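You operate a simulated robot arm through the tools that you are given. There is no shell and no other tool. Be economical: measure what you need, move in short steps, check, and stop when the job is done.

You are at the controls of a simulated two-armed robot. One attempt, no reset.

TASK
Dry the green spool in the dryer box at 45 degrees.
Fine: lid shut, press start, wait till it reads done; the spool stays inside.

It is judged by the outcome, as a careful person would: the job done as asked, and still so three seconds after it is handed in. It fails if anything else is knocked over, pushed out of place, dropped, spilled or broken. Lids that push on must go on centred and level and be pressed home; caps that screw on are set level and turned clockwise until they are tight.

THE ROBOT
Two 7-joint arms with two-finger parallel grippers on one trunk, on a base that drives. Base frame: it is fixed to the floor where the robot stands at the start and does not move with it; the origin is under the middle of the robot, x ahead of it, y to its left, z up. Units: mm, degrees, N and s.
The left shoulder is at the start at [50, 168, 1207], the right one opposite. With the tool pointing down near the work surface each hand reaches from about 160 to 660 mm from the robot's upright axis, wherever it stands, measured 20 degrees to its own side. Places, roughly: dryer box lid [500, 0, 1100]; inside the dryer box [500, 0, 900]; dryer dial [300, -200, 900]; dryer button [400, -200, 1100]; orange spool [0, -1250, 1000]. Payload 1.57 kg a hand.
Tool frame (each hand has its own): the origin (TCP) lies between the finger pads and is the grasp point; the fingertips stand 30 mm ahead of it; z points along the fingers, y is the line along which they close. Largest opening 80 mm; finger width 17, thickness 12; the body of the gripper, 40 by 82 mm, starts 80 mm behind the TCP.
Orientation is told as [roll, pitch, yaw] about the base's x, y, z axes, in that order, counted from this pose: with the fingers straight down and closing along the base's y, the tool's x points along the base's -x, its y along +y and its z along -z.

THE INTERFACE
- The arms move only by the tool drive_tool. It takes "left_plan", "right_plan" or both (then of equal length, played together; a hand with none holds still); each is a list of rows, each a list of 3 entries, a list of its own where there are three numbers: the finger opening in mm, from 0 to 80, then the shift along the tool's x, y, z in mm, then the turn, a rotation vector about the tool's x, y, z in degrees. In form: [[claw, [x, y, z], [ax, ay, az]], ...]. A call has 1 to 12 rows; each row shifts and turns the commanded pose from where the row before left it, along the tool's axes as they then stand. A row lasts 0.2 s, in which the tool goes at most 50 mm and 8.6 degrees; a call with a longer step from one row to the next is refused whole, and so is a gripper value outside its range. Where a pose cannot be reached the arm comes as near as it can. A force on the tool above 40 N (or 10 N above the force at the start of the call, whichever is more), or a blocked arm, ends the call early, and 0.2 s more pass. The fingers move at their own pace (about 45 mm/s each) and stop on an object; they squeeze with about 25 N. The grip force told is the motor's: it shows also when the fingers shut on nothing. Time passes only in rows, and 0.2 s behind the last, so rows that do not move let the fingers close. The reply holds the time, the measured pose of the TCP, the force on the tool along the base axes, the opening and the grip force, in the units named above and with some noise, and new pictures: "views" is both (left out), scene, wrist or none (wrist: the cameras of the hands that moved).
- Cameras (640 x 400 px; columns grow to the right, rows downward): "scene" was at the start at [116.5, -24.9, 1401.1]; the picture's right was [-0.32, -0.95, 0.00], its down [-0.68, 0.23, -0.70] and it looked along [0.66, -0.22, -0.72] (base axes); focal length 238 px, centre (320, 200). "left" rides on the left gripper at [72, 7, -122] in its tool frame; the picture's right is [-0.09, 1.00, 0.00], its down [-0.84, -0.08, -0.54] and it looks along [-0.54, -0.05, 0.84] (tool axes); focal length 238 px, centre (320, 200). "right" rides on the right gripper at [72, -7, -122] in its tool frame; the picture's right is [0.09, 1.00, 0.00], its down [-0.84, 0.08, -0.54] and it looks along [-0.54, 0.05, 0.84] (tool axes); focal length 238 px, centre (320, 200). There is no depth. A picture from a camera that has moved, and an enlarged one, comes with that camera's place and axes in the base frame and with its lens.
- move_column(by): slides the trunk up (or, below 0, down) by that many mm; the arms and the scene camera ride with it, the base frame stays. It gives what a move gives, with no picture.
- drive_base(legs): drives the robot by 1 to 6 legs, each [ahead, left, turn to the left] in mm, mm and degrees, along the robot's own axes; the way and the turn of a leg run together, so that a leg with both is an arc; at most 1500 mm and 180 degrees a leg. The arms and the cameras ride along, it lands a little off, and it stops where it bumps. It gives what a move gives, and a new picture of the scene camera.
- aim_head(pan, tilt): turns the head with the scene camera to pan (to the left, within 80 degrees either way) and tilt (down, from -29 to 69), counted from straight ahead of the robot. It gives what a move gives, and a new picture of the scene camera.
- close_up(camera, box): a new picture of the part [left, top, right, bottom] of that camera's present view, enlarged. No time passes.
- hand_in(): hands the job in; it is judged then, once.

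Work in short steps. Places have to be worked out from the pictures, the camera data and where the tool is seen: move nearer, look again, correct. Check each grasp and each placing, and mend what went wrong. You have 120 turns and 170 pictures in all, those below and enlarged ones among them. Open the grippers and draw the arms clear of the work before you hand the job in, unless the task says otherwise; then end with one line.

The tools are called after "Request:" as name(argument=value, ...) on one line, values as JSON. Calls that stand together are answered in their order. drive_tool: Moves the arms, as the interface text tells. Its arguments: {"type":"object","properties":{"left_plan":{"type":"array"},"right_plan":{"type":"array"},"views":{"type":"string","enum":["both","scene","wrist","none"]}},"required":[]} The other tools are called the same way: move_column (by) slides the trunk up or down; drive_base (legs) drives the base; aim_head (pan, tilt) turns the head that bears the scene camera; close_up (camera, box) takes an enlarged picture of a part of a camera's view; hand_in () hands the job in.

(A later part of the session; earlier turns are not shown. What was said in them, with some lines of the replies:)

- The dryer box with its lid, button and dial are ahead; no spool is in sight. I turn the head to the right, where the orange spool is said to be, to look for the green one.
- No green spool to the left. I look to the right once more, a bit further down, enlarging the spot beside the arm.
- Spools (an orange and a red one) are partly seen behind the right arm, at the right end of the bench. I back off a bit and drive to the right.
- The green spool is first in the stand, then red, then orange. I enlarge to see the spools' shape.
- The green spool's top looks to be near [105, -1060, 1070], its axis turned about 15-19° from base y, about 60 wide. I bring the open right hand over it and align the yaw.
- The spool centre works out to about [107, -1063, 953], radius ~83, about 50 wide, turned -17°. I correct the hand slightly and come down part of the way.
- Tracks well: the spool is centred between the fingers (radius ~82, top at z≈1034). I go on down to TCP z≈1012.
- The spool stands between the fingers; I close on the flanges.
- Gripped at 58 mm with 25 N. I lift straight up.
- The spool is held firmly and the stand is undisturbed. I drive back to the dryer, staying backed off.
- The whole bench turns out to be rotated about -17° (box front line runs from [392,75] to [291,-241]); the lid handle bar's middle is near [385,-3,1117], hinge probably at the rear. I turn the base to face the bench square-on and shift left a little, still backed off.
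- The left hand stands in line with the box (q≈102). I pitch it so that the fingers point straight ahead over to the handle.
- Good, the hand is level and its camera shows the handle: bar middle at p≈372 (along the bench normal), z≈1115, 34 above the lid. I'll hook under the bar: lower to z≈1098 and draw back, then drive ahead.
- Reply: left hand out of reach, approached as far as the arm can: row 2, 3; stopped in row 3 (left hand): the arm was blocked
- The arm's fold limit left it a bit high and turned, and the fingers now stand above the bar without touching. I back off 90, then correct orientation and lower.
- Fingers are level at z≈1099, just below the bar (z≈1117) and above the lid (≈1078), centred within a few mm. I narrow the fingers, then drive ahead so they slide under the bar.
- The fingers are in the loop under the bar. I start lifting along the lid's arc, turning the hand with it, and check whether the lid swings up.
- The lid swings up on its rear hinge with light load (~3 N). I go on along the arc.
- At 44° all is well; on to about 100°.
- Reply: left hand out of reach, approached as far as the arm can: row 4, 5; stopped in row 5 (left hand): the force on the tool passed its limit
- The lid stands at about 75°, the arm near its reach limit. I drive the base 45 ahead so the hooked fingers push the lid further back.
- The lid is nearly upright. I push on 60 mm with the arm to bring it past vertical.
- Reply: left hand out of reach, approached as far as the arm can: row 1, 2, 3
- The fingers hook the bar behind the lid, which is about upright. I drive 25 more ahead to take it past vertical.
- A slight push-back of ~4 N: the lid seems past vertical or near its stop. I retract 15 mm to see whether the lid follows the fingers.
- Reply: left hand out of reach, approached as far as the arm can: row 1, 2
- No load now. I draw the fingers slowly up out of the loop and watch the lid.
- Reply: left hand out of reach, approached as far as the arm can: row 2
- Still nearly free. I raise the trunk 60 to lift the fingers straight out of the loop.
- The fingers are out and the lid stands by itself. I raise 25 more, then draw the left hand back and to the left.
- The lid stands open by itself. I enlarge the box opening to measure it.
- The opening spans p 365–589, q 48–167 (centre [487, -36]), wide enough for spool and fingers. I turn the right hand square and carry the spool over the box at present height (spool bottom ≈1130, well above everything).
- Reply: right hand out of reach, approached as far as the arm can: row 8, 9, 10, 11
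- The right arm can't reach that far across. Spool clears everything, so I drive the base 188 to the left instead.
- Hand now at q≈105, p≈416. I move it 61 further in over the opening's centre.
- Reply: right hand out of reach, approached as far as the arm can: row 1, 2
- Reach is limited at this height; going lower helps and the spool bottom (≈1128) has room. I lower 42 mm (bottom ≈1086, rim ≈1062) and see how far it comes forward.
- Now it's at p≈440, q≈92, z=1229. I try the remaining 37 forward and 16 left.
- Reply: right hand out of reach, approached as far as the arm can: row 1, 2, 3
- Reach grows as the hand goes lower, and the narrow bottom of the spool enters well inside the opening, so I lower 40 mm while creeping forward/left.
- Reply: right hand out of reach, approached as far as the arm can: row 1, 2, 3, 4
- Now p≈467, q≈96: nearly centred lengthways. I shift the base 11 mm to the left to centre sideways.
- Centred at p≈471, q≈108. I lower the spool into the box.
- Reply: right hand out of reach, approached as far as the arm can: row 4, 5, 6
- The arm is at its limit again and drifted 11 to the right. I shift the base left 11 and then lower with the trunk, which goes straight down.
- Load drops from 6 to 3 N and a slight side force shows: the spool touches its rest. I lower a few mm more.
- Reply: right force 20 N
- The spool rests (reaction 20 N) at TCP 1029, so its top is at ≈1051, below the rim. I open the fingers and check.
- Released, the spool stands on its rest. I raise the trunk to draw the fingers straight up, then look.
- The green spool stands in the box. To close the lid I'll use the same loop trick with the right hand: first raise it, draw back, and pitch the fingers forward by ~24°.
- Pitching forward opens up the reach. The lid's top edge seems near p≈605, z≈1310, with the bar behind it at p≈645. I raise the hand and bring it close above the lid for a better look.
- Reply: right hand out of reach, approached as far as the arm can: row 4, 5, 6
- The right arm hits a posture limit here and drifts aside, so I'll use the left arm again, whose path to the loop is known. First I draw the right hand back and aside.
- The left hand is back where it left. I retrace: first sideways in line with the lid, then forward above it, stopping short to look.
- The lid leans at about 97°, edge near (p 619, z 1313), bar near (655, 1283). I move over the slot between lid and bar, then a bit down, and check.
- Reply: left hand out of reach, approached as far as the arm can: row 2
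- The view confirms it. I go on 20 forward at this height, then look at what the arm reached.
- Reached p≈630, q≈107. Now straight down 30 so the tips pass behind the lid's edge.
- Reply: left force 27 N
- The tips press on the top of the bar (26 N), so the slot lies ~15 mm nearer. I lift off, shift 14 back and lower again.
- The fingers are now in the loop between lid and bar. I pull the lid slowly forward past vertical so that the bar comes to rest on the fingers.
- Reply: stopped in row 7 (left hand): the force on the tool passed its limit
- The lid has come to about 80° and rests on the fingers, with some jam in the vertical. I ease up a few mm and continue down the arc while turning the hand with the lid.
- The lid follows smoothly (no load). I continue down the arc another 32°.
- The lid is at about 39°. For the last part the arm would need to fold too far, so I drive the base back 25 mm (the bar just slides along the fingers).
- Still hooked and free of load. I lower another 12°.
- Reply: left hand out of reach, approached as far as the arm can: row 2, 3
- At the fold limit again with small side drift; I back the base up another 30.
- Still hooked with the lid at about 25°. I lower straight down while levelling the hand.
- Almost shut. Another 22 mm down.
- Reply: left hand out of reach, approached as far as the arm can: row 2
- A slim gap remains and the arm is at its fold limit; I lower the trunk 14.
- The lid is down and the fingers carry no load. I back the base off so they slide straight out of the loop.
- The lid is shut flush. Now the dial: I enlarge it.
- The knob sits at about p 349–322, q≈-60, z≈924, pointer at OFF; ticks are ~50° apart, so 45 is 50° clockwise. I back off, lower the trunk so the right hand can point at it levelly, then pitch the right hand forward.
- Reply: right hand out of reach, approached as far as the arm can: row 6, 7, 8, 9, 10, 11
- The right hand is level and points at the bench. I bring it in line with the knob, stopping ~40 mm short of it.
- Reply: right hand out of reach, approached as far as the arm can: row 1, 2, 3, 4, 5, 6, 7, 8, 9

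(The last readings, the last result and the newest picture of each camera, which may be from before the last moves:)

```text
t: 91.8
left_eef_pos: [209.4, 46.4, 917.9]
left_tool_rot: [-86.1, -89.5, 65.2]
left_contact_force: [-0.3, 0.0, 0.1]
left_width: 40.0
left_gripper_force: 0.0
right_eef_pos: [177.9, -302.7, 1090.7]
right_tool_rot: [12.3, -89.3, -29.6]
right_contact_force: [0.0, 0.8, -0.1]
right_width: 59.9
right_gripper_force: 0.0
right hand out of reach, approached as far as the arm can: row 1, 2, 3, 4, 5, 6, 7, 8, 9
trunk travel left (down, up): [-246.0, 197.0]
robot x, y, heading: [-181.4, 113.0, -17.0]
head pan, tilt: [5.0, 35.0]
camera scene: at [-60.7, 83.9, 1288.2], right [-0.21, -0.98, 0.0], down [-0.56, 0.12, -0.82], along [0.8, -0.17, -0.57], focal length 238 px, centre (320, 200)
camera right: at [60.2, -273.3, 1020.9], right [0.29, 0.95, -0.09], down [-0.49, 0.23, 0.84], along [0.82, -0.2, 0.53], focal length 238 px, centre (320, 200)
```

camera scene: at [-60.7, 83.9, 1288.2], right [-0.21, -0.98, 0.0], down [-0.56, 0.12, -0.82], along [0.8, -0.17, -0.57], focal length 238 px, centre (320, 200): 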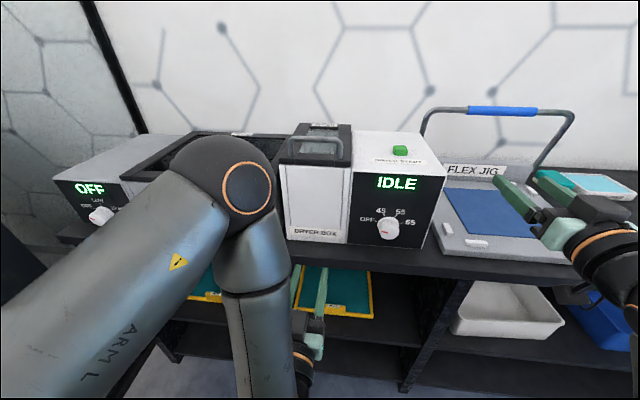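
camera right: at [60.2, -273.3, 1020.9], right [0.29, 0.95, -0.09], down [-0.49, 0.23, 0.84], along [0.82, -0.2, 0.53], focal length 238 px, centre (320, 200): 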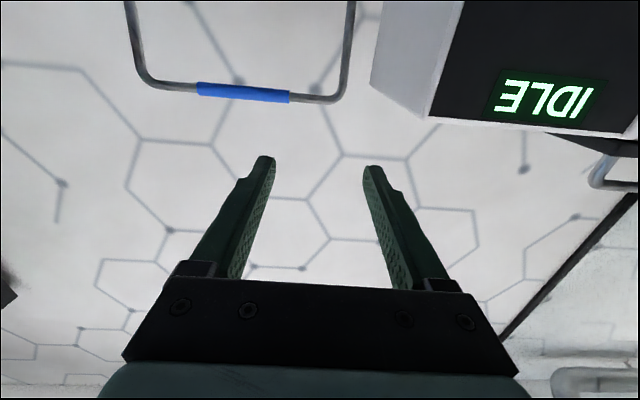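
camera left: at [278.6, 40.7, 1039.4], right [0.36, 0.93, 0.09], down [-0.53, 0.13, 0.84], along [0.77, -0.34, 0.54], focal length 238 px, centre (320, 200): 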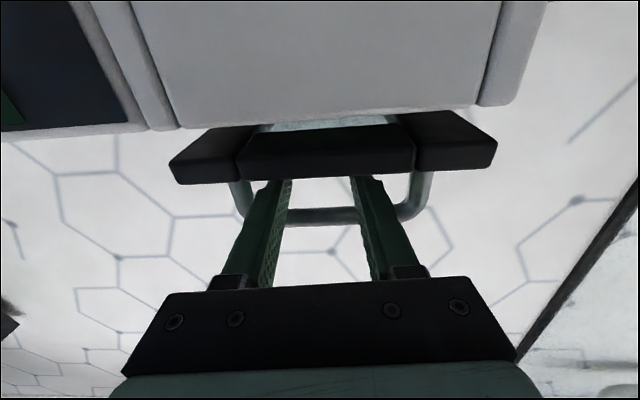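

The arm keeps running along a reach boundary, but its present pose is level and good, so I use the trunk (-166) and the base (177 left) to bring the hand in line with the knob. The left hand stays clear in front of the bench.

Request:
drive_base(legs=[[-20, 177, 0]])

Request:
move_column(by=-166)

Request:
aim_head(pan=-25, tilt=35)

Request:
close_up(camera="right", box=[0, 0, 640, 400])

```text
t: 93.3
left_eef_pos: [240.6, 218.6, 917.8]
left_tool_rot: [-86.5, -89.6, 65.7]
left_contact_force: [0.6, -0.8, -0.5]
left_width: 40.1
left_gripper_force: 0.1
right_eef_pos: [210.6, -129.5, 1091.6]
right_tool_rot: [10.9, -89.3, -28.1]
right_contact_force: [0.0, -1.0, -0.1]
right_width: 59.8
right_gripper_force: 0.0
trunk travel left (down, up): [-246.0, 197.0]
robot x, y, heading: [-152.7, 286.1, -17.0]
head pan, tilt: [5.0, 35.0]
camera scene: at [-28.7, 257.2, 1288.2], right [-0.21, -0.98, 0.0], down [-0.56, 0.12, -0.82], along [0.8, -0.17, -0.57], focal length 238 px, centre (320, 200)
```

scene: 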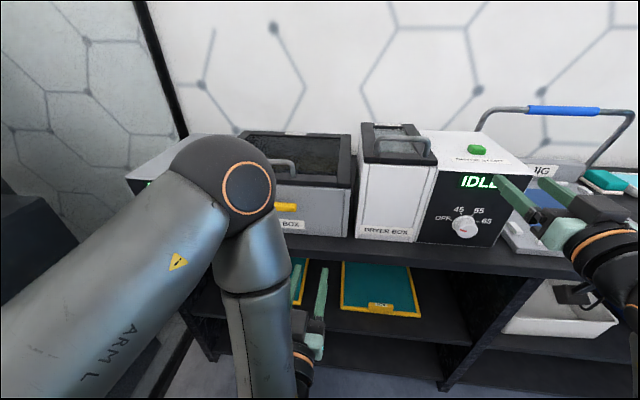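

```text
t: 95.2
left_eef_pos: [241.6, 217.8, 750.3]
left_tool_rot: [-87.6, -89.6, 66.7]
left_contact_force: [0.2, 0.4, 1.0]
left_width: 39.9
left_gripper_force: 0.1
right_eef_pos: [210.5, -130.2, 924.0]
right_tool_rot: [12.0, -89.4, -29.2]
right_contact_force: [-0.6, -0.4, -0.1]
right_width: 60.0
right_gripper_force: 0.0
trunk travel left (down, up): [-80.0, 363.0]
robot x, y, heading: [-155.2, 285.4, -16.9]
head pan, tilt: [5.0, 35.0]
```

```text
t: 96.1
left_eef_pos: [242.4, 219.2, 750.1]
left_tool_rot: [-87.7, -89.4, 66.8]
left_contact_force: [-1.0, 0.0, -0.1]
left_width: 40.2
left_gripper_force: 0.1
right_eef_pos: [211.0, -129.3, 924.2]
right_tool_rot: [12.8, -89.4, -30.0]
right_contact_force: [0.4, -0.7, -0.8]
right_width: 60.0
right_gripper_force: 0.0
trunk travel left (down, up): [-80.0, 363.0]
robot x, y, heading: [-150.6, 286.2, -16.9]
head pan, tilt: [-25.0, 35.0]
camera scene: at [-49.3, 216.2, 1122.2], right [-0.67, -0.74, 0.0], down [-0.43, 0.38, -0.82], along [0.61, -0.55, -0.57], focal length 238 px, centre (320, 200)
```

scene: 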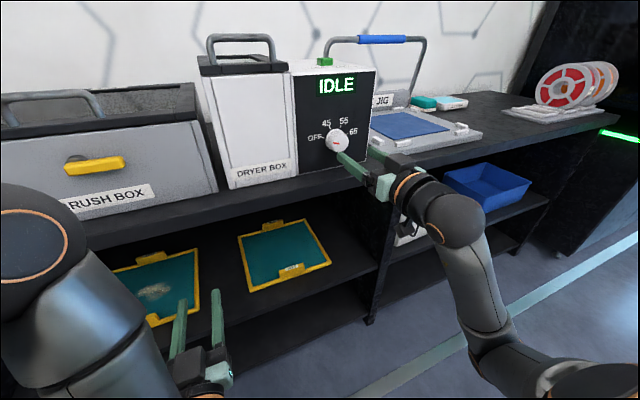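

```text
1.00 times, centred on (320, 200) of right
camera zoom: at [92.2, -100.4, 854.8], right [0.29, 0.95, -0.09], down [-0.49, 0.23, 0.84], along [0.82, -0.2, 0.53], focal length 238 px, centre (320, 200)
```

zoom: 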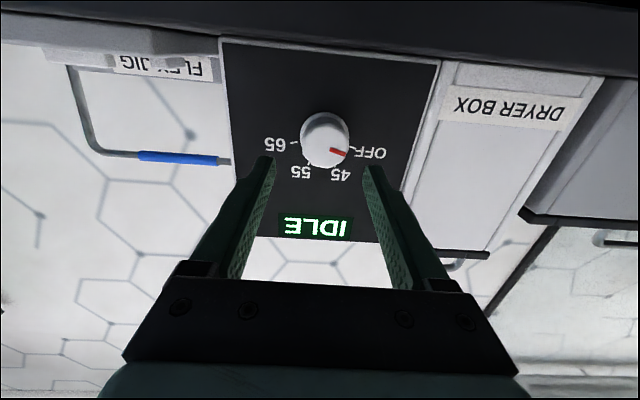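

The hand camera shows the knob well in line (knob q≈-58, z≈923; TCP q≈-62, z=924). I shift 4 left, pre-roll -25°, and move 55 forward.

Request:
drive_tool(right_plan=[[60, [0, 4, 0], [0, 0, 0]], [60, [0, 0, 10], [0, 0, -8.3]], [60, [0, 0, 10], [0, 0, -8.3]], [60, [0, 0, 10], [0, 0, -8.3]], [60, [0, 0, 15], [0, 0, 0]], [60, [0, 0, 10], [0, 0, 0]], [60, [0, 0, 0], [0, 0, 0]]])

```text
t: 97.7
left_eef_pos: [242.2, 219.8, 751.5]
left_tool_rot: [-87.3, -89.5, 66.4]
left_contact_force: [0.4, -0.2, 0.2]
left_width: 39.9
left_gripper_force: 0.0
right_eef_pos: [229.9, -134.4, 925.4]
right_tool_rot: [-86.7, -73.5, 70.2]
right_contact_force: [-0.3, -0.1, -0.9]
right_width: 60.2
right_gripper_force: 0.0
right hand out of reach, approached as far as the arm can: row 3, 4, 5, 6
trunk travel left (down, up): [-80.0, 363.0]
robot x, y, heading: [-152.3, 285.9, -17.0]
head pan, tilt: [-25.0, 35.0]
camera scene: at [-49.4, 216.2, 1122.2], right [-0.67, -0.74, 0.0], down [-0.43, 0.38, -0.82], along [0.61, -0.55, -0.57], focal length 238 px, centre (320, 200)
camera right: at [104.8, -125.3, 860.3], right [0.26, 0.89, -0.37], down [-0.42, 0.45, 0.79], along [0.87, -0.05, 0.49], focal length 238 px, centre (320, 200)
```

scene: 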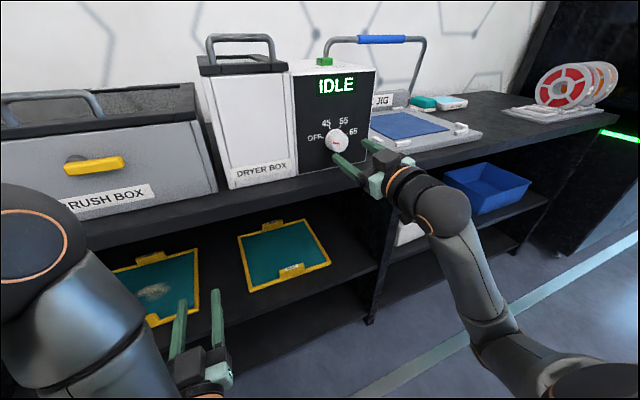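
right: 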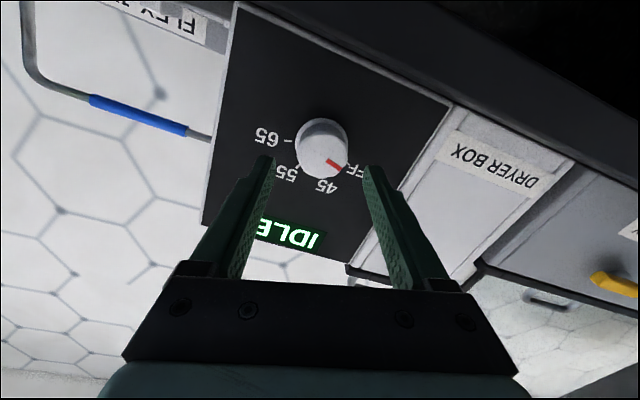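

The arm stopped at roll -16°, still pointing exactly along the bench normal. That suffices; I approach with the base: 42 ahead, 3 left.

Request:
drive_base(legs=[[42, 3, 0]])

Request:
close_up(camera="right", box=[120, 0, 520, 300])

```text
t: 98.6
left_eef_pos: [282.8, 209.3, 751.0]
left_tool_rot: [-87.8, -89.4, 66.9]
left_contact_force: [-0.4, 0.2, 0.0]
left_width: 40.0
left_gripper_force: 0.2
right_eef_pos: [271.4, -143.3, 923.6]
right_tool_rot: [-86.8, -73.6, 70.2]
right_contact_force: [-0.7, 0.9, -0.2]
right_width: 60.2
right_gripper_force: 0.2
trunk travel left (down, up): [-80.0, 363.0]
robot x, y, heading: [-114.0, 272.2, -17.2]
head pan, tilt: [-25.0, 35.0]
camera scene: at [-8.2, 206.8, 1122.2], right [-0.67, -0.74, 0.0], down [-0.43, 0.38, -0.82], along [0.61, -0.55, -0.57], focal length 238 px, centre (320, 200)
```

scene: 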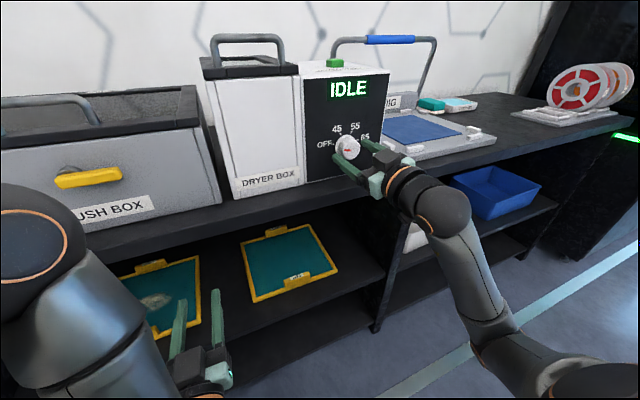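

```text
1.33 times, centred on (320, 150) of right
camera zoom: at [146.1, -134.6, 860.2], right [0.26, 0.89, -0.37], down [-0.42, 0.45, 0.79], along [0.87, -0.05, 0.49], focal length 318 px, centre (320, 267)
```

zoom: 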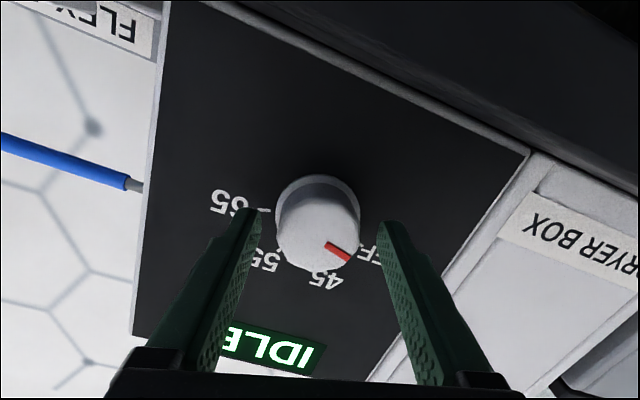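

The knob is centred between the fingers, tips ~9 mm past its face. I go 9 mm further, then close on it.

Request:
drive_base(legs=[[9, 0, 0]])

Request:
drive_tool(right_plan=[[40, [0, 0, 0], [0, 0, 0]], [30, [0, 0, 0], [0, 0, 0]], [25, [0, 0, 0], [0, 0, 0]], [25, [0, 0, 0], [0, 0, 0]]], views="wrist")

```text
t: 99.4
left_eef_pos: [291.5, 207.6, 751.7]
left_tool_rot: [-88.6, -89.4, 67.8]
left_contact_force: [0.1, -0.5, -0.1]
left_width: 40.0
left_gripper_force: 0.0
right_eef_pos: [279.4, -147.6, 925.0]
right_tool_rot: [-86.8, -73.6, 70.2]
right_contact_force: [-0.4, 0.6, -0.3]
right_width: 60.0
right_gripper_force: 0.1
trunk travel left (down, up): [-80.0, 363.0]
robot x, y, heading: [-105.1, 274.1, -16.8]
head pan, tilt: [-25.0, 35.0]
camera scene: at [0.4, 204.2, 1122.2], right [-0.67, -0.74, 0.0], down [-0.43, 0.38, -0.82], along [0.61, -0.55, -0.57], focal length 238 px, centre (320, 200)
```

scene: 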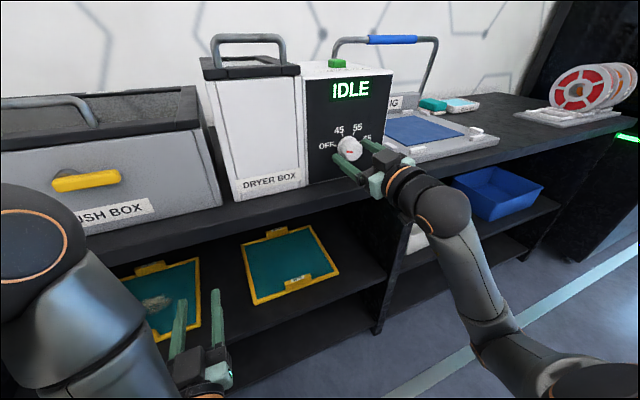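

```text
t: 100.4
left_eef_pos: [290.9, 206.2, 753.1]
left_tool_rot: [-89.0, -89.6, 68.1]
left_contact_force: [-0.3, -0.5, 0.4]
left_width: 40.2
left_gripper_force: 0.0
right_eef_pos: [279.8, -148.2, 925.0]
right_tool_rot: [-87.0, -73.6, 70.4]
right_contact_force: [0.3, -4.5, 2.7]
right_width: 41.4
right_gripper_force: 39.1
trunk travel left (down, up): [-80.0, 363.0]
robot x, y, heading: [-105.0, 272.7, -17.1]
head pan, tilt: [-25.0, 35.0]
camera right: at [154.6, -137.7, 860.5], right [0.26, 0.89, -0.37], down [-0.42, 0.45, 0.79], along [0.87, -0.05, 0.49], focal length 238 px, centre (320, 200)
```

right: 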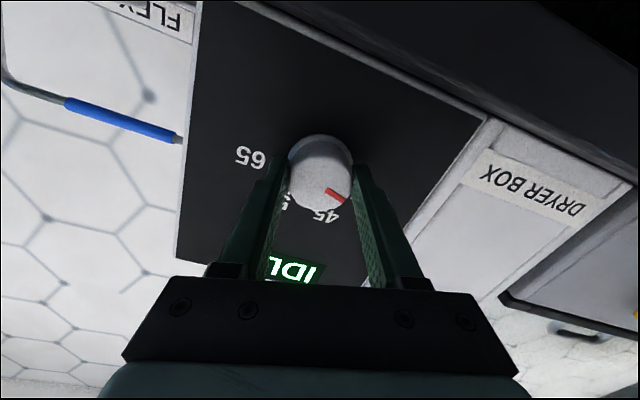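

Gripped at 41 mm. I turn it 50° clockwise.

Request:
drive_tool(right_plan=[[25, [0, 0, 0], [0, 0, 8.4]], [25, [0, 0, 0], [0, 0, 8.4]], [25, [0, 0, 0], [0, 0, 8.4]], [25, [0, 0, 0], [0, 0, 8.4]], [25, [0, 0, 0], [0, 0, 8.2]], [25, [0, 0, 0], [0, 0, 8.2]], [25, [0, 0, 0], [0, 0, 0]]])

```text
t: 102.0
left_eef_pos: [292.4, 207.0, 752.1]
left_tool_rot: [-88.9, -89.5, 68.0]
left_contact_force: [0.0, 0.2, -0.2]
left_width: 39.9
left_gripper_force: 0.1
right_eef_pos: [279.8, -146.0, 925.8]
right_tool_rot: [88.4, -56.3, -105.4]
right_contact_force: [5.7, -2.4, 5.8]
right_width: 41.2
right_gripper_force: 45.2
trunk travel left (down, up): [-80.0, 363.0]
robot x, y, heading: [-103.5, 268.1, -17.1]
head pan, tilt: [-25.0, 35.0]
camera scene: at [0.5, 204.4, 1122.2], right [-0.67, -0.74, 0.0], down [-0.43, 0.38, -0.82], along [0.61, -0.55, -0.57], focal length 238 px, centre (320, 200)
camera right: at [172.2, -78.4, 864.2], right [0.26, 0.84, 0.48], down [-0.62, -0.23, 0.75], along [0.74, -0.49, 0.46], focal length 238 px, centre (320, 200)
```

scene: 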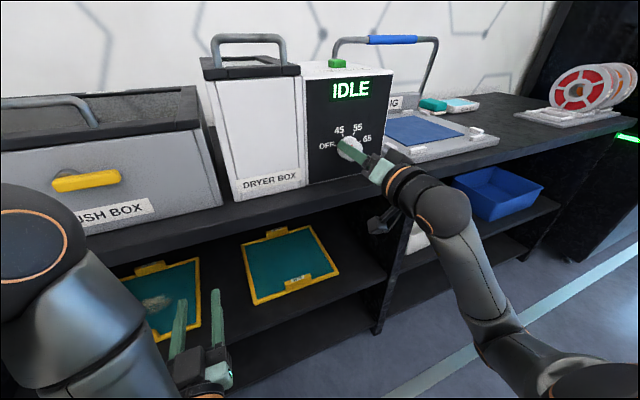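
right: 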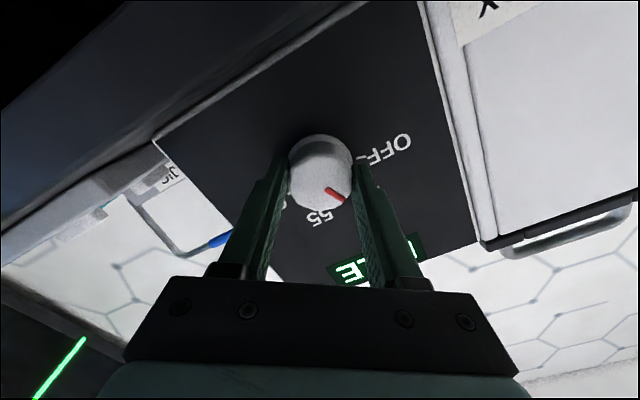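

The knob turned with the hand. I open the fingers and check the pointer.

Request:
drive_tool(right_plan=[[55, [0, 0, 0], [0, 0, 0]], [66, [0, 0, 0], [0, 0, 0]], [66, [0, 0, 0], [0, 0, 0]]], views="none")

Request:
drive_base(legs=[[-60, 0, 0]])

Request:
close_up(camera="right", box=[160, 40, 480, 280])

```text
t: 102.8
left_eef_pos: [290.6, 207.8, 751.4]
left_tool_rot: [-88.8, -89.5, 67.9]
left_contact_force: [-0.3, 0.9, -0.1]
left_width: 40.0
left_gripper_force: 0.1
right_eef_pos: [280.2, -146.1, 924.3]
right_tool_rot: [88.3, -56.4, -105.2]
right_contact_force: [0.6, -0.3, -1.0]
right_width: 66.1
right_gripper_force: 0.0
trunk travel left (down, up): [-80.0, 363.0]
robot x, y, heading: [-104.9, 269.5, -17.0]
head pan, tilt: [-25.0, 35.0]
```

```text
t: 103.7
left_eef_pos: [233.8, 224.4, 752.0]
left_tool_rot: [-87.9, -89.5, 67.1]
left_contact_force: [0.2, 0.5, 0.2]
left_width: 40.0
left_gripper_force: 0.0
right_eef_pos: [221.6, -127.9, 924.5]
right_tool_rot: [88.4, -56.4, -105.3]
right_contact_force: [-0.1, 0.0, -0.1]
right_width: 66.1
right_gripper_force: 0.0
trunk travel left (down, up): [-80.0, 363.0]
robot x, y, heading: [-164.0, 292.1, -17.1]
head pan, tilt: [-25.0, 35.0]
camera scene: at [-56.5, 221.6, 1122.2], right [-0.67, -0.74, 0.0], down [-0.43, 0.38, -0.82], along [0.61, -0.55, -0.57], focal length 238 px, centre (320, 200)
```

scene: 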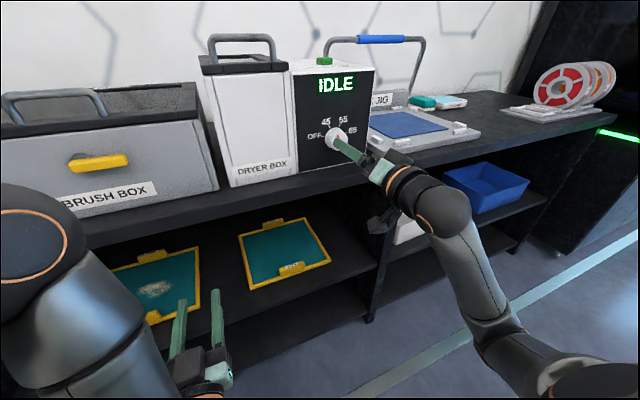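

```text
1.67 times, centred on (320, 160) of right
camera zoom: at [115.2, -61.4, 863.8], right [0.26, 0.84, 0.47], down [-0.62, -0.23, 0.75], along [0.74, -0.49, 0.46], focal length 397 px, centre (320, 267)
```

zoom: 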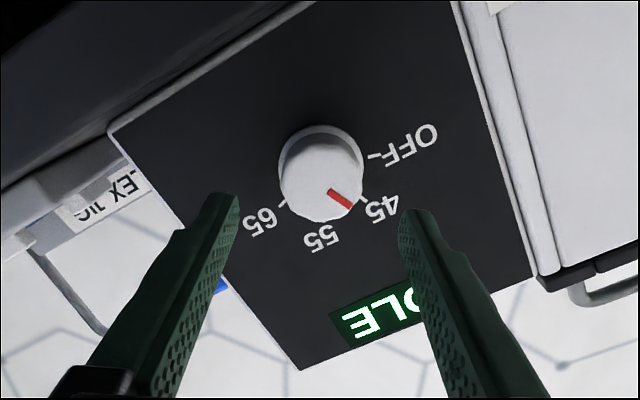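

The pointer appears to sit at 45. I enlarge further to be sure.

Request:
close_up(camera="right", box=[270, 90, 400, 180])

Request:
close_up(camera="scene", box=[290, 60, 390, 160])

```text
4.44 times, centred on (335, 135) of right
camera zoom: at [115.2, -61.4, 863.8], right [0.26, 0.84, 0.47], down [-0.62, -0.23, 0.75], along [0.74, -0.49, 0.46], focal length 1059 px, centre (253, 489)
```

zoom: 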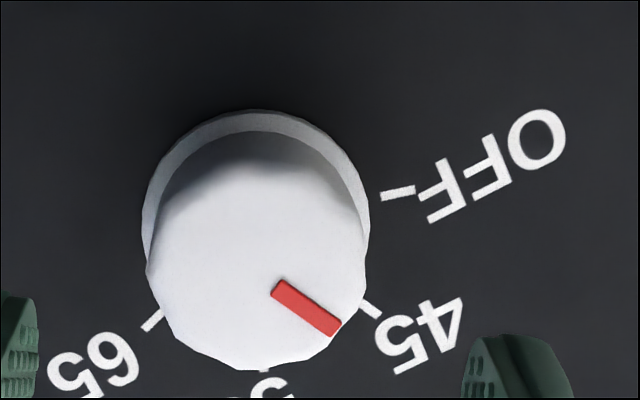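

```text
4.00 times, centred on (340, 110) of scene
camera zoom: at [-56.5, 221.6, 1122.2], right [-0.67, -0.74, 0.0], down [-0.43, 0.38, -0.82], along [0.61, -0.55, -0.57], focal length 951 px, centre (240, 560)
```

zoom: 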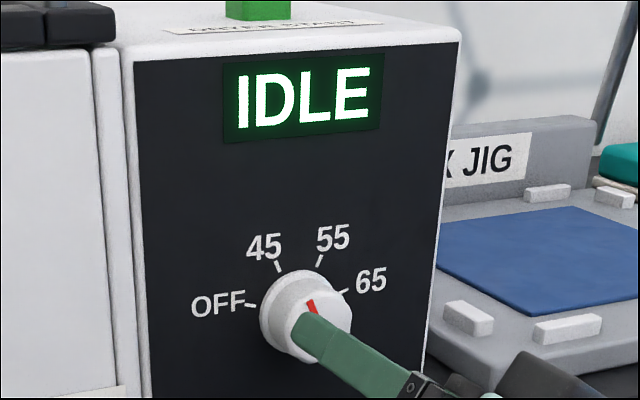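

The red pointer lies exactly along the 45 tick. Now for the start button: I raise the trunk 290 and bring the right hand back to pointing down.

Request:
move_column(by=290)

Request:
drive_tool(right_plan=[[40, [0, 0, 0], [0, 0, -8.4]], [20, [0, 0, 0], [0, 0, -8.4]], [0, [0, 0, 0], [0, 0, -8.4]], [0, [0, 0, 0], [0, 0, -8.4]], [0, [0, 0, 0], [0, 8.2, 0]], [0, [0, 0, 0], [0, 8.2, 0]], [0, [0, 0, 0], [0, 8.2, 0]], [0, [0, 0, 0], [0, 8.2, 0]], [0, [0, 0, 0], [0, 8.2, 0]], [0, [0, 0, 0], [0, 8.2, 0]], [0, [0, 0, 0], [0, 8.2, 0]]], views="none")

Request:
drive_tool(right_plan=[[0, [0, 0, 0], [0, 8.2, 0]], [0, [0, 0, 0], [0, 8.2, 0]], [0, [0, 0, 0], [0, 8.2, 0]], [0, [0, 0, 0], [0, 8.0, 0]], [0, [0, 0, 0], [0, 0, 0]]])

```text
t: 106.7
left_eef_pos: [234.2, 224.9, 1041.4]
left_tool_rot: [-88.4, -89.4, 67.5]
left_contact_force: [0.0, -0.2, -0.3]
left_width: 40.2
left_gripper_force: 0.1
right_eef_pos: [224.1, -127.6, 1215.5]
right_tool_rot: [88.5, -56.4, -105.4]
right_contact_force: [0.1, 0.5, -0.3]
right_width: 66.2
right_gripper_force: 0.2
trunk travel left (down, up): [-370.0, 73.0]
robot x, y, heading: [-161.4, 290.7, -16.9]
head pan, tilt: [-25.0, 35.0]
```

```text
t: 109.1
left_eef_pos: [234.5, 224.5, 1040.8]
left_tool_rot: [-87.2, -89.4, 66.4]
left_contact_force: [0.1, -0.4, -0.6]
left_width: 40.1
left_gripper_force: 0.0
right_eef_pos: [222.7, -128.6, 1215.1]
right_tool_rot: [-0.1, -31.4, -16.6]
right_contact_force: [0.3, -0.2, 0.7]
right_width: 0.0
right_gripper_force: 21.2
trunk travel left (down, up): [-370.0, 73.0]
robot x, y, heading: [-159.1, 289.4, -17.0]
head pan, tilt: [-25.0, 35.0]
```

```text
t: 110.3
left_eef_pos: [234.4, 224.4, 1041.0]
left_tool_rot: [-88.7, -89.5, 67.9]
left_contact_force: [0.2, 0.3, -0.5]
left_width: 40.2
left_gripper_force: 0.1
right_eef_pos: [223.1, -128.8, 1214.2]
right_tool_rot: [0.0, 0.9, -16.7]
right_contact_force: [0.4, 0.4, -0.3]
right_width: 0.1
right_gripper_force: 21.5
trunk travel left (down, up): [-370.0, 73.0]
robot x, y, heading: [-158.1, 290.8, -16.9]
head pan, tilt: [-25.0, 35.0]
camera scene: at [-56.7, 221.4, 1412.2], right [-0.67, -0.74, 0.0], down [-0.43, 0.38, -0.82], along [0.61, -0.55, -0.57], focal length 238 px, centre (320, 200)
camera right: at [154.0, -116.1, 1338.7], right [0.2, 0.98, 0.0], down [0.83, -0.17, 0.53], along [0.52, -0.1, -0.85], focal length 238 px, centre (320, 200)
```

scene: 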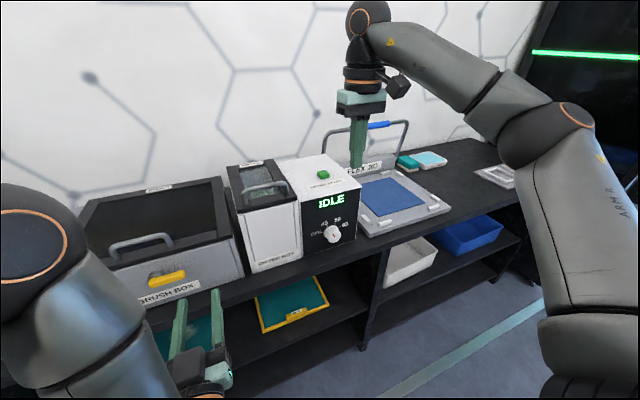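
right: 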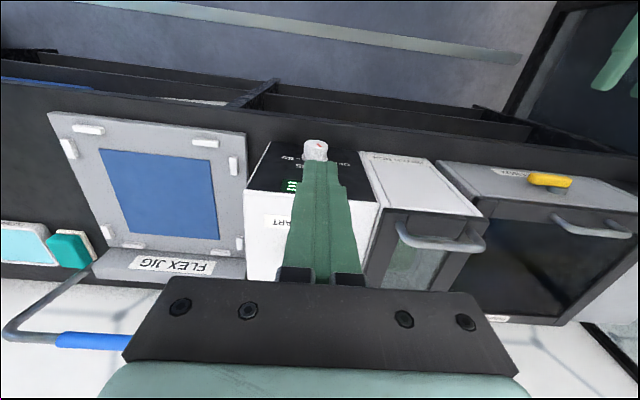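

The hand points down with closed fingers. The button is at about p 440, q -75. I drive 110 ahead (left hand stays clear of the boxes), then move the right hand over the button.

Request:
drive_base(legs=[[110, 0, 0]])

Request:
drive_tool(right_plan=[[0, [-26, -6, 18], [0, 0, 0]], [0, [-26, -6, 18], [0, 0, 0]], [0, [-27, -5, 14], [0, 0, 0]], [0, [0, 0, 0], [0, 0, 0]]])

Request:
close_up(camera="scene", box=[240, 80, 440, 220])

```text
t: 111.5
left_eef_pos: [339.9, 192.2, 1040.4]
left_tool_rot: [-82.8, -89.5, 61.9]
left_contact_force: [-0.2, 0.1, -0.1]
left_width: 40.2
left_gripper_force: 0.0
right_eef_pos: [328.7, -161.4, 1214.3]
right_tool_rot: [0.0, 0.9, -16.9]
right_contact_force: [1.0, 0.3, 0.4]
right_width: 0.1
right_gripper_force: 21.9
trunk travel left (down, up): [-370.0, 73.0]
robot x, y, heading: [-54.8, 257.5, -16.8]
head pan, tilt: [-25.0, 35.0]
camera scene: at [48.9, 189.3, 1412.0], right [-0.67, -0.74, 0.0], down [-0.43, 0.38, -0.82], along [0.61, -0.55, -0.57], focal length 238 px, centre (320, 200)
```

scene: 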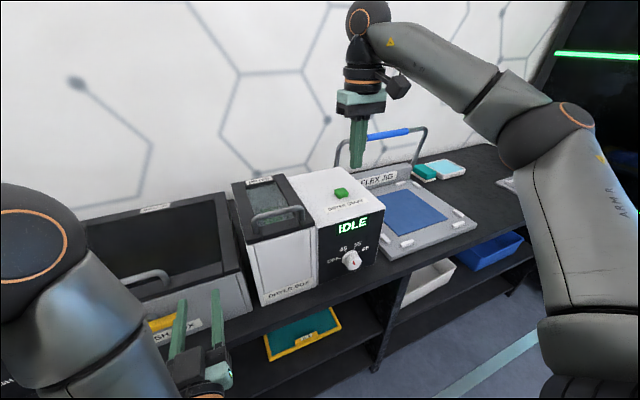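

```text
t: 112.5
left_eef_pos: [338.2, 192.4, 1042.4]
left_tool_rot: [-91.1, -89.5, 70.1]
left_contact_force: [-0.3, 0.2, -0.1]
left_width: 39.8
left_gripper_force: 0.1
right_eef_pos: [398.1, -200.5, 1162.9]
right_tool_rot: [0.0, 0.9, -16.8]
right_contact_force: [0.2, -0.3, 0.8]
right_width: 0.0
right_gripper_force: 21.3
trunk travel left (down, up): [-370.0, 73.0]
robot x, y, heading: [-56.9, 260.3, -17.0]
head pan, tilt: [-25.0, 35.0]
camera scene: at [47.5, 189.6, 1412.2], right [-0.67, -0.74, 0.0], down [-0.43, 0.38, -0.82], along [0.61, -0.55, -0.57], focal length 238 px, centre (320, 200)
camera right: at [328.6, -187.3, 1286.8], right [0.2, 0.98, 0.0], down [0.83, -0.17, 0.53], along [0.52, -0.1, -0.85], focal length 238 px, centre (320, 200)
```

scene: 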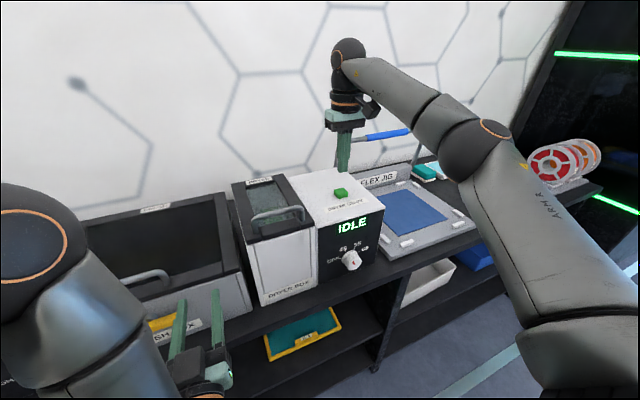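
right: 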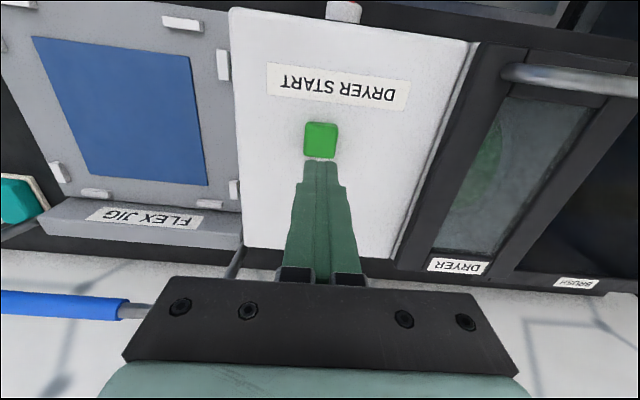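

```text
2.86 times, centred on (340, 150) of scene
camera zoom: at [47.5, 189.6, 1412.2], right [-0.67, -0.74, 0.0], down [-0.43, 0.38, -0.82], along [0.61, -0.55, -0.57], focal length 679 px, centre (263, 343)
```

zoom: 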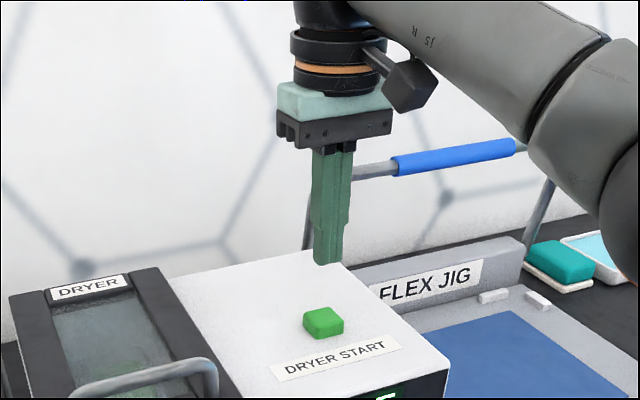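

The button's top is at about [393, -199], 5 mm nearer than the tool. I correct and come down onto it, slow at the end.

Request:
drive_tool(right_plan=[[0, [5, 1, 20], [0, 0, 0]], [0, [0, 0, 18], [0, 0, 0]], [0, [0, 0, 5], [0, 0, 0]], [0, [0, 0, 4], [0, 0, 0]], [0, [0, 0, 3], [0, 0, 0]], [0, [0, 0, 3], [0, 0, 0]]])

```text
t: 113.8
left_eef_pos: [337.5, 191.6, 1041.7]
left_tool_rot: [-89.1, -89.5, 68.3]
left_contact_force: [-0.4, 0.5, -0.3]
left_width: 40.2
left_gripper_force: 0.0
right_eef_pos: [392.2, -197.2, 1110.2]
right_tool_rot: [0.1, 0.7, -16.7]
right_contact_force: [1.3, -0.6, -0.9]
right_width: 0.0
right_gripper_force: 21.8
trunk travel left (down, up): [-370.0, 73.0]
robot x, y, heading: [-51.1, 258.3, -17.0]
head pan, tilt: [-25.0, 35.0]
camera scene: at [47.9, 189.6, 1412.2], right [-0.67, -0.74, 0.0], down [-0.43, 0.38, -0.82], along [0.61, -0.55, -0.57], focal length 238 px, centre (320, 200)
camera right: at [323.1, -184.1, 1234.0], right [0.2, 0.98, 0.0], down [0.83, -0.17, 0.53], along [0.52, -0.1, -0.85], focal length 238 px, centre (320, 200)
```

scene: 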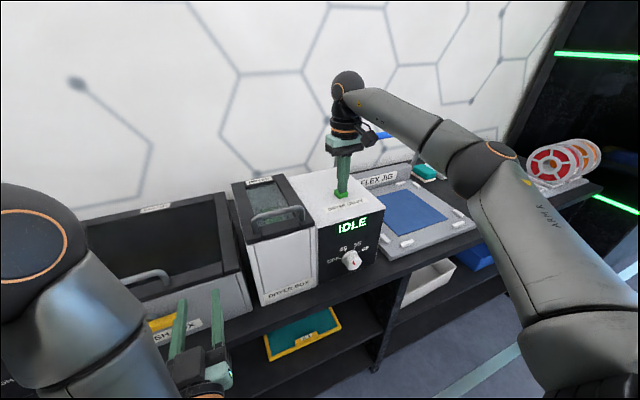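
right: 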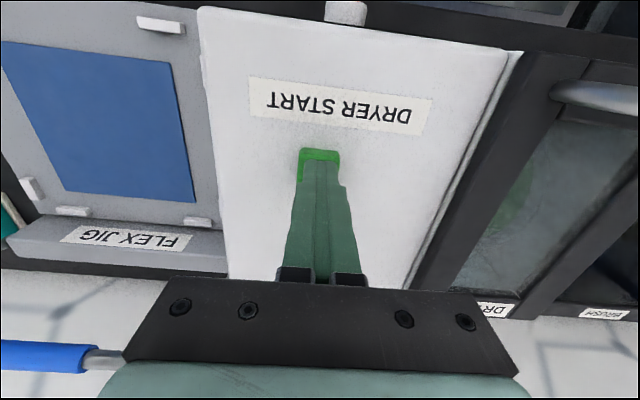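

The tips stand right over the button. I press down in small steps.

Request:
drive_tool(right_plan=[[0, [0, 0, 2], [0, 0, 0]], [0, [0, 0, 2], [0, 0, 0]], [0, [0, 0, 2], [0, 0, 0]], [0, [0, 0, 2], [0, 0, 0]], [0, [0, 0, 2], [0, 0, 0]]], views="scene")

```text
t: 115.0
left_eef_pos: [337.8, 192.5, 1042.3]
left_tool_rot: [-93.6, -89.5, 72.7]
left_contact_force: [-0.5, -0.2, -1.0]
left_width: 40.0
left_gripper_force: 0.0
right_eef_pos: [391.0, -197.3, 1101.7]
right_tool_rot: [-0.1, 0.6, -16.8]
right_contact_force: [2.0, -2.6, 11.6]
right_width: 0.2
right_gripper_force: 21.0
trunk travel left (down, up): [-370.0, 73.0]
robot x, y, heading: [-54.9, 262.3, -16.7]
head pan, tilt: [-25.0, 35.0]
camera scene: at [47.3, 190.2, 1412.5], right [-0.67, -0.74, 0.0], down [-0.43, 0.38, -0.82], along [0.61, -0.55, -0.57], focal length 238 px, centre (320, 200)
```

scene: 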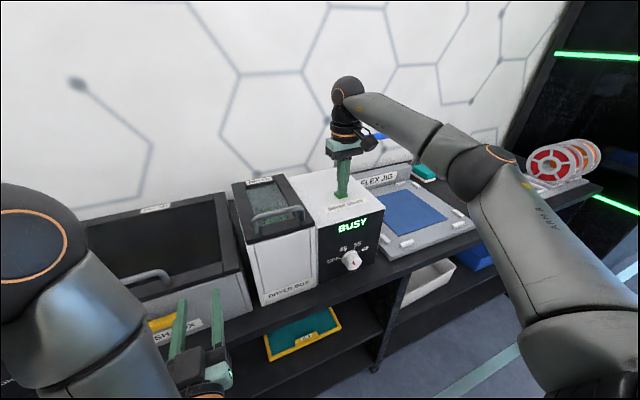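

The display reads BUSY: started. I raise the right hand off and wait.

Request:
drive_tool(right_plan=[[0, [0, 0, -20], [0, 0, 0]], [0, [0, 0, -30], [0, 0, 0]], [0, [30, 0, -30], [0, 0, 0]], [20, [40, 0, 0], [0, 0, 0]], [40, [40, 0, 0], [0, 0, 0]], [40, [0, 0, 0], [0, 0, 0]], [40, [0, 0, 0], [0, 0, 0]], [40, [0, 0, 0], [0, 0, 0]], [40, [0, 0, 0], [0, 0, 0]], [40, [0, 0, 0], [0, 0, 0]], [40, [0, 0, 0], [0, 0, 0]], [40, [0, 0, 0], [0, 0, 0]]], views="scene")

Request:
close_up(camera="scene", box=[220, 160, 400, 310])

```text
t: 117.7
left_eef_pos: [338.8, 192.6, 1041.9]
left_tool_rot: [-89.0, -89.6, 68.1]
left_contact_force: [-0.2, 0.6, -0.1]
left_width: 40.0
left_gripper_force: 0.0
right_eef_pos: [288.9, -165.5, 1181.0]
right_tool_rot: [0.1, 0.9, -16.9]
right_contact_force: [0.2, 0.0, 0.7]
right_width: 39.9
right_gripper_force: 0.0
trunk travel left (down, up): [-370.0, 73.0]
robot x, y, heading: [-55.8, 257.3, -17.2]
head pan, tilt: [-25.0, 35.0]
camera scene: at [47.9, 189.6, 1412.2], right [-0.67, -0.74, 0.0], down [-0.43, 0.38, -0.82], along [0.61, -0.55, -0.57], focal length 238 px, centre (320, 200)
```

scene: 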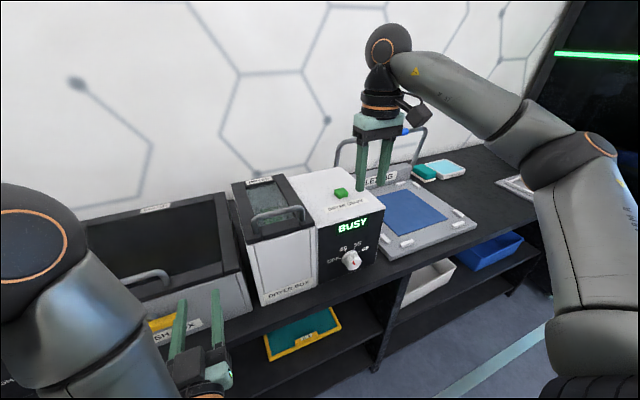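

```text
2.67 times, centred on (310, 235) of scene
camera zoom: at [47.9, 189.6, 1412.2], right [-0.67, -0.74, 0.0], down [-0.43, 0.38, -0.82], along [0.61, -0.55, -0.57], focal length 634 px, centre (347, 107)
```

zoom: 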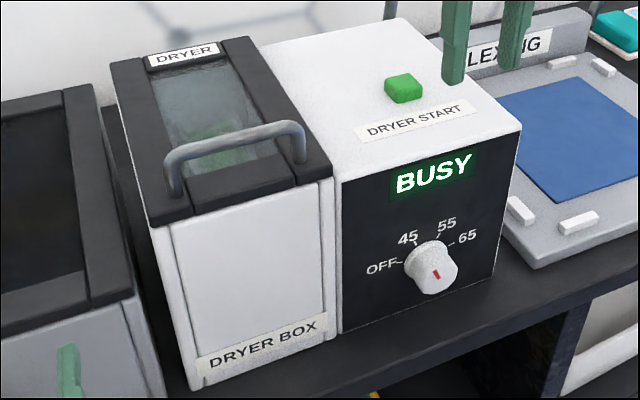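

BUSY, lid flush, dial at 45. While it runs I back the robot off to draw both arms clear, then wait.

Request:
drive_base(legs=[[-150, 0, 0]])

Request:
drive_tool(right_plan=[[60, [0, 0, 0], [0, 0, 0]], [60, [0, 0, 0], [0, 0, 0]], [60, [0, 0, 0], [0, 0, 0]], [60, [0, 0, 0], [0, 0, 0]], [60, [0, 0, 0], [0, 0, 0]], [60, [0, 0, 0], [0, 0, 0]], [60, [0, 0, 0], [0, 0, 0]], [60, [0, 0, 0], [0, 0, 0]], [60, [0, 0, 0], [0, 0, 0]], [60, [0, 0, 0], [0, 0, 0]], [60, [0, 0, 0], [0, 0, 0]], [60, [0, 0, 0], [0, 0, 0]]], views="none")

Request:
drive_tool(right_plan=[[60, [0, 0, 0], [0, 0, 0]], [60, [0, 0, 0], [0, 0, 0]], [60, [0, 0, 0], [0, 0, 0]], [60, [0, 0, 0], [0, 0, 0]], [60, [0, 0, 0], [0, 0, 0]], [60, [0, 0, 0], [0, 0, 0]], [60, [0, 0, 0], [0, 0, 0]], [60, [0, 0, 0], [0, 0, 0]], [60, [0, 0, 0], [0, 0, 0]], [60, [0, 0, 0], [0, 0, 0]], [60, [0, 0, 0], [0, 0, 0]], [60, [0, 0, 0], [0, 0, 0]]], views="scene")

```text
t: 119.0
left_eef_pos: [195.7, 234.9, 1042.2]
left_tool_rot: [-94.7, -89.5, 73.8]
left_contact_force: [-1.0, 0.6, -0.3]
left_width: 40.2
left_gripper_force: 0.0
right_eef_pos: [144.2, -121.8, 1181.1]
right_tool_rot: [0.0, 0.9, -16.8]
right_contact_force: [-1.1, 0.0, -0.2]
right_width: 39.9
right_gripper_force: 0.1
trunk travel left (down, up): [-370.0, 73.0]
robot x, y, heading: [-201.0, 304.5, -17.1]
head pan, tilt: [-25.0, 35.0]
camera scene: at [-96.2, 233.6, 1412.3], right [-0.67, -0.74, 0.0], down [-0.43, 0.38, -0.82], along [0.61, -0.55, -0.57], focal length 238 px, centre (320, 200)
```

scene: 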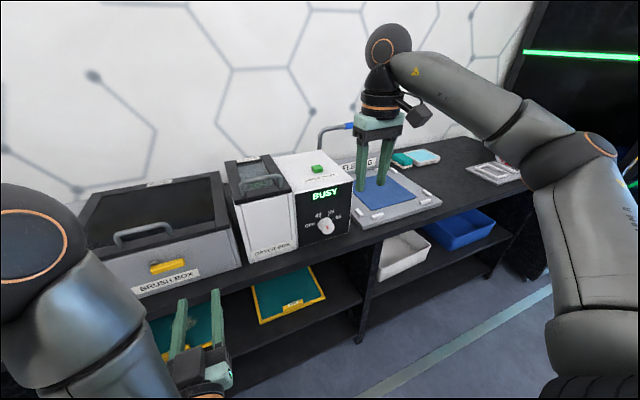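

```text
t: 121.6
left_eef_pos: [195.0, 235.1, 1041.9]
left_tool_rot: [-89.5, -89.4, 68.5]
left_contact_force: [-1.0, -0.2, 1.2]
left_width: 40.1
left_gripper_force: 0.0
right_eef_pos: [146.0, -122.7, 1181.8]
right_tool_rot: [0.0, 0.9, -16.8]
right_contact_force: [-0.2, 0.7, 0.1]
right_width: 60.1
right_gripper_force: 0.1
trunk travel left (down, up): [-370.0, 73.0]
robot x, y, heading: [-202.5, 302.1, -17.2]
head pan, tilt: [-25.0, 35.0]
```

```text
t: 124.2
left_eef_pos: [195.3, 236.4, 1043.1]
left_tool_rot: [-89.4, -89.5, 68.6]
left_contact_force: [-0.3, -0.3, -0.5]
left_width: 39.9
left_gripper_force: 0.0
right_eef_pos: [145.6, -122.6, 1181.8]
right_tool_rot: [0.0, 0.9, -16.8]
right_contact_force: [-0.1, -0.2, -0.5]
right_width: 60.4
right_gripper_force: 0.1
trunk travel left (down, up): [-370.0, 73.0]
robot x, y, heading: [-198.3, 303.1, -16.9]
head pan, tilt: [-25.0, 35.0]
camera scene: at [-95.3, 233.3, 1412.2], right [-0.67, -0.74, 0.0], down [-0.43, 0.38, -0.82], along [0.61, -0.55, -0.57], focal length 238 px, centre (320, 200)
```

scene: 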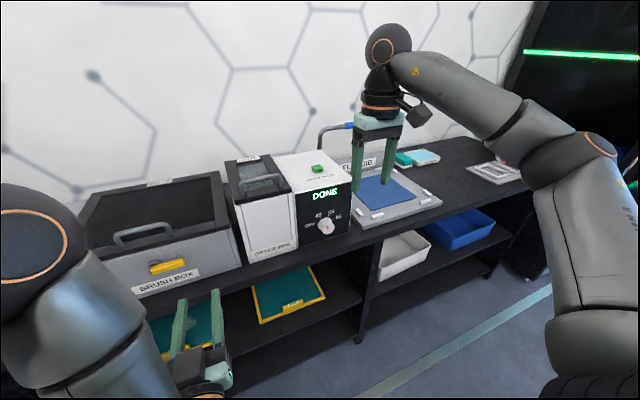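

The display reads DONE. I open the left gripper too; both arms are clear.

Request:
drive_tool(left_plan=[[80, [0, 0, 0], [0, 0, 0]], [80, [0, 0, 0], [0, 0, 0]], [80, [0, 0, 0], [0, 0, 0]]], right_plan=[[80, [0, 0, 0], [0, 0, 0]], [80, [0, 0, 0], [0, 0, 0]], [80, [0, 0, 0], [0, 0, 0]]], views="none")

Request:
close_up(camera="scene", box=[210, 140, 360, 270])

```text
t: 125.0
left_eef_pos: [196.6, 235.6, 1041.0]
left_tool_rot: [-89.5, -89.5, 68.6]
left_contact_force: [1.3, -0.7, 0.5]
left_width: 80.0
left_gripper_force: 0.1
right_eef_pos: [144.9, -122.9, 1181.0]
right_tool_rot: [0.0, 1.0, -16.8]
right_contact_force: [-0.3, -0.1, -0.1]
right_width: 80.1
right_gripper_force: 0.1
trunk travel left (down, up): [-370.0, 73.0]
robot x, y, heading: [-199.5, 300.4, -16.9]
head pan, tilt: [-25.0, 35.0]
```

```text
3.08 times, centred on (285, 205) of scene
camera zoom: at [-95.3, 233.3, 1412.2], right [-0.67, -0.74, 0.0], down [-0.43, 0.38, -0.82], along [0.61, -0.55, -0.57], focal length 732 px, centre (428, 185)
```

zoom: 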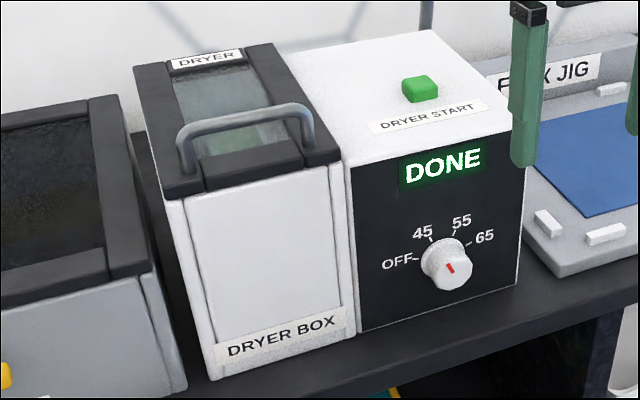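

DONE is shown, the lid is shut, the dial is at 45 and the green spool is inside. I hand it in.

Request:
hand_in()

```text
The job is handed in.
```

The green spool was dried at 45 degrees: the display reads DONE, the lid is shut, and the spool is still inside the dryer box.
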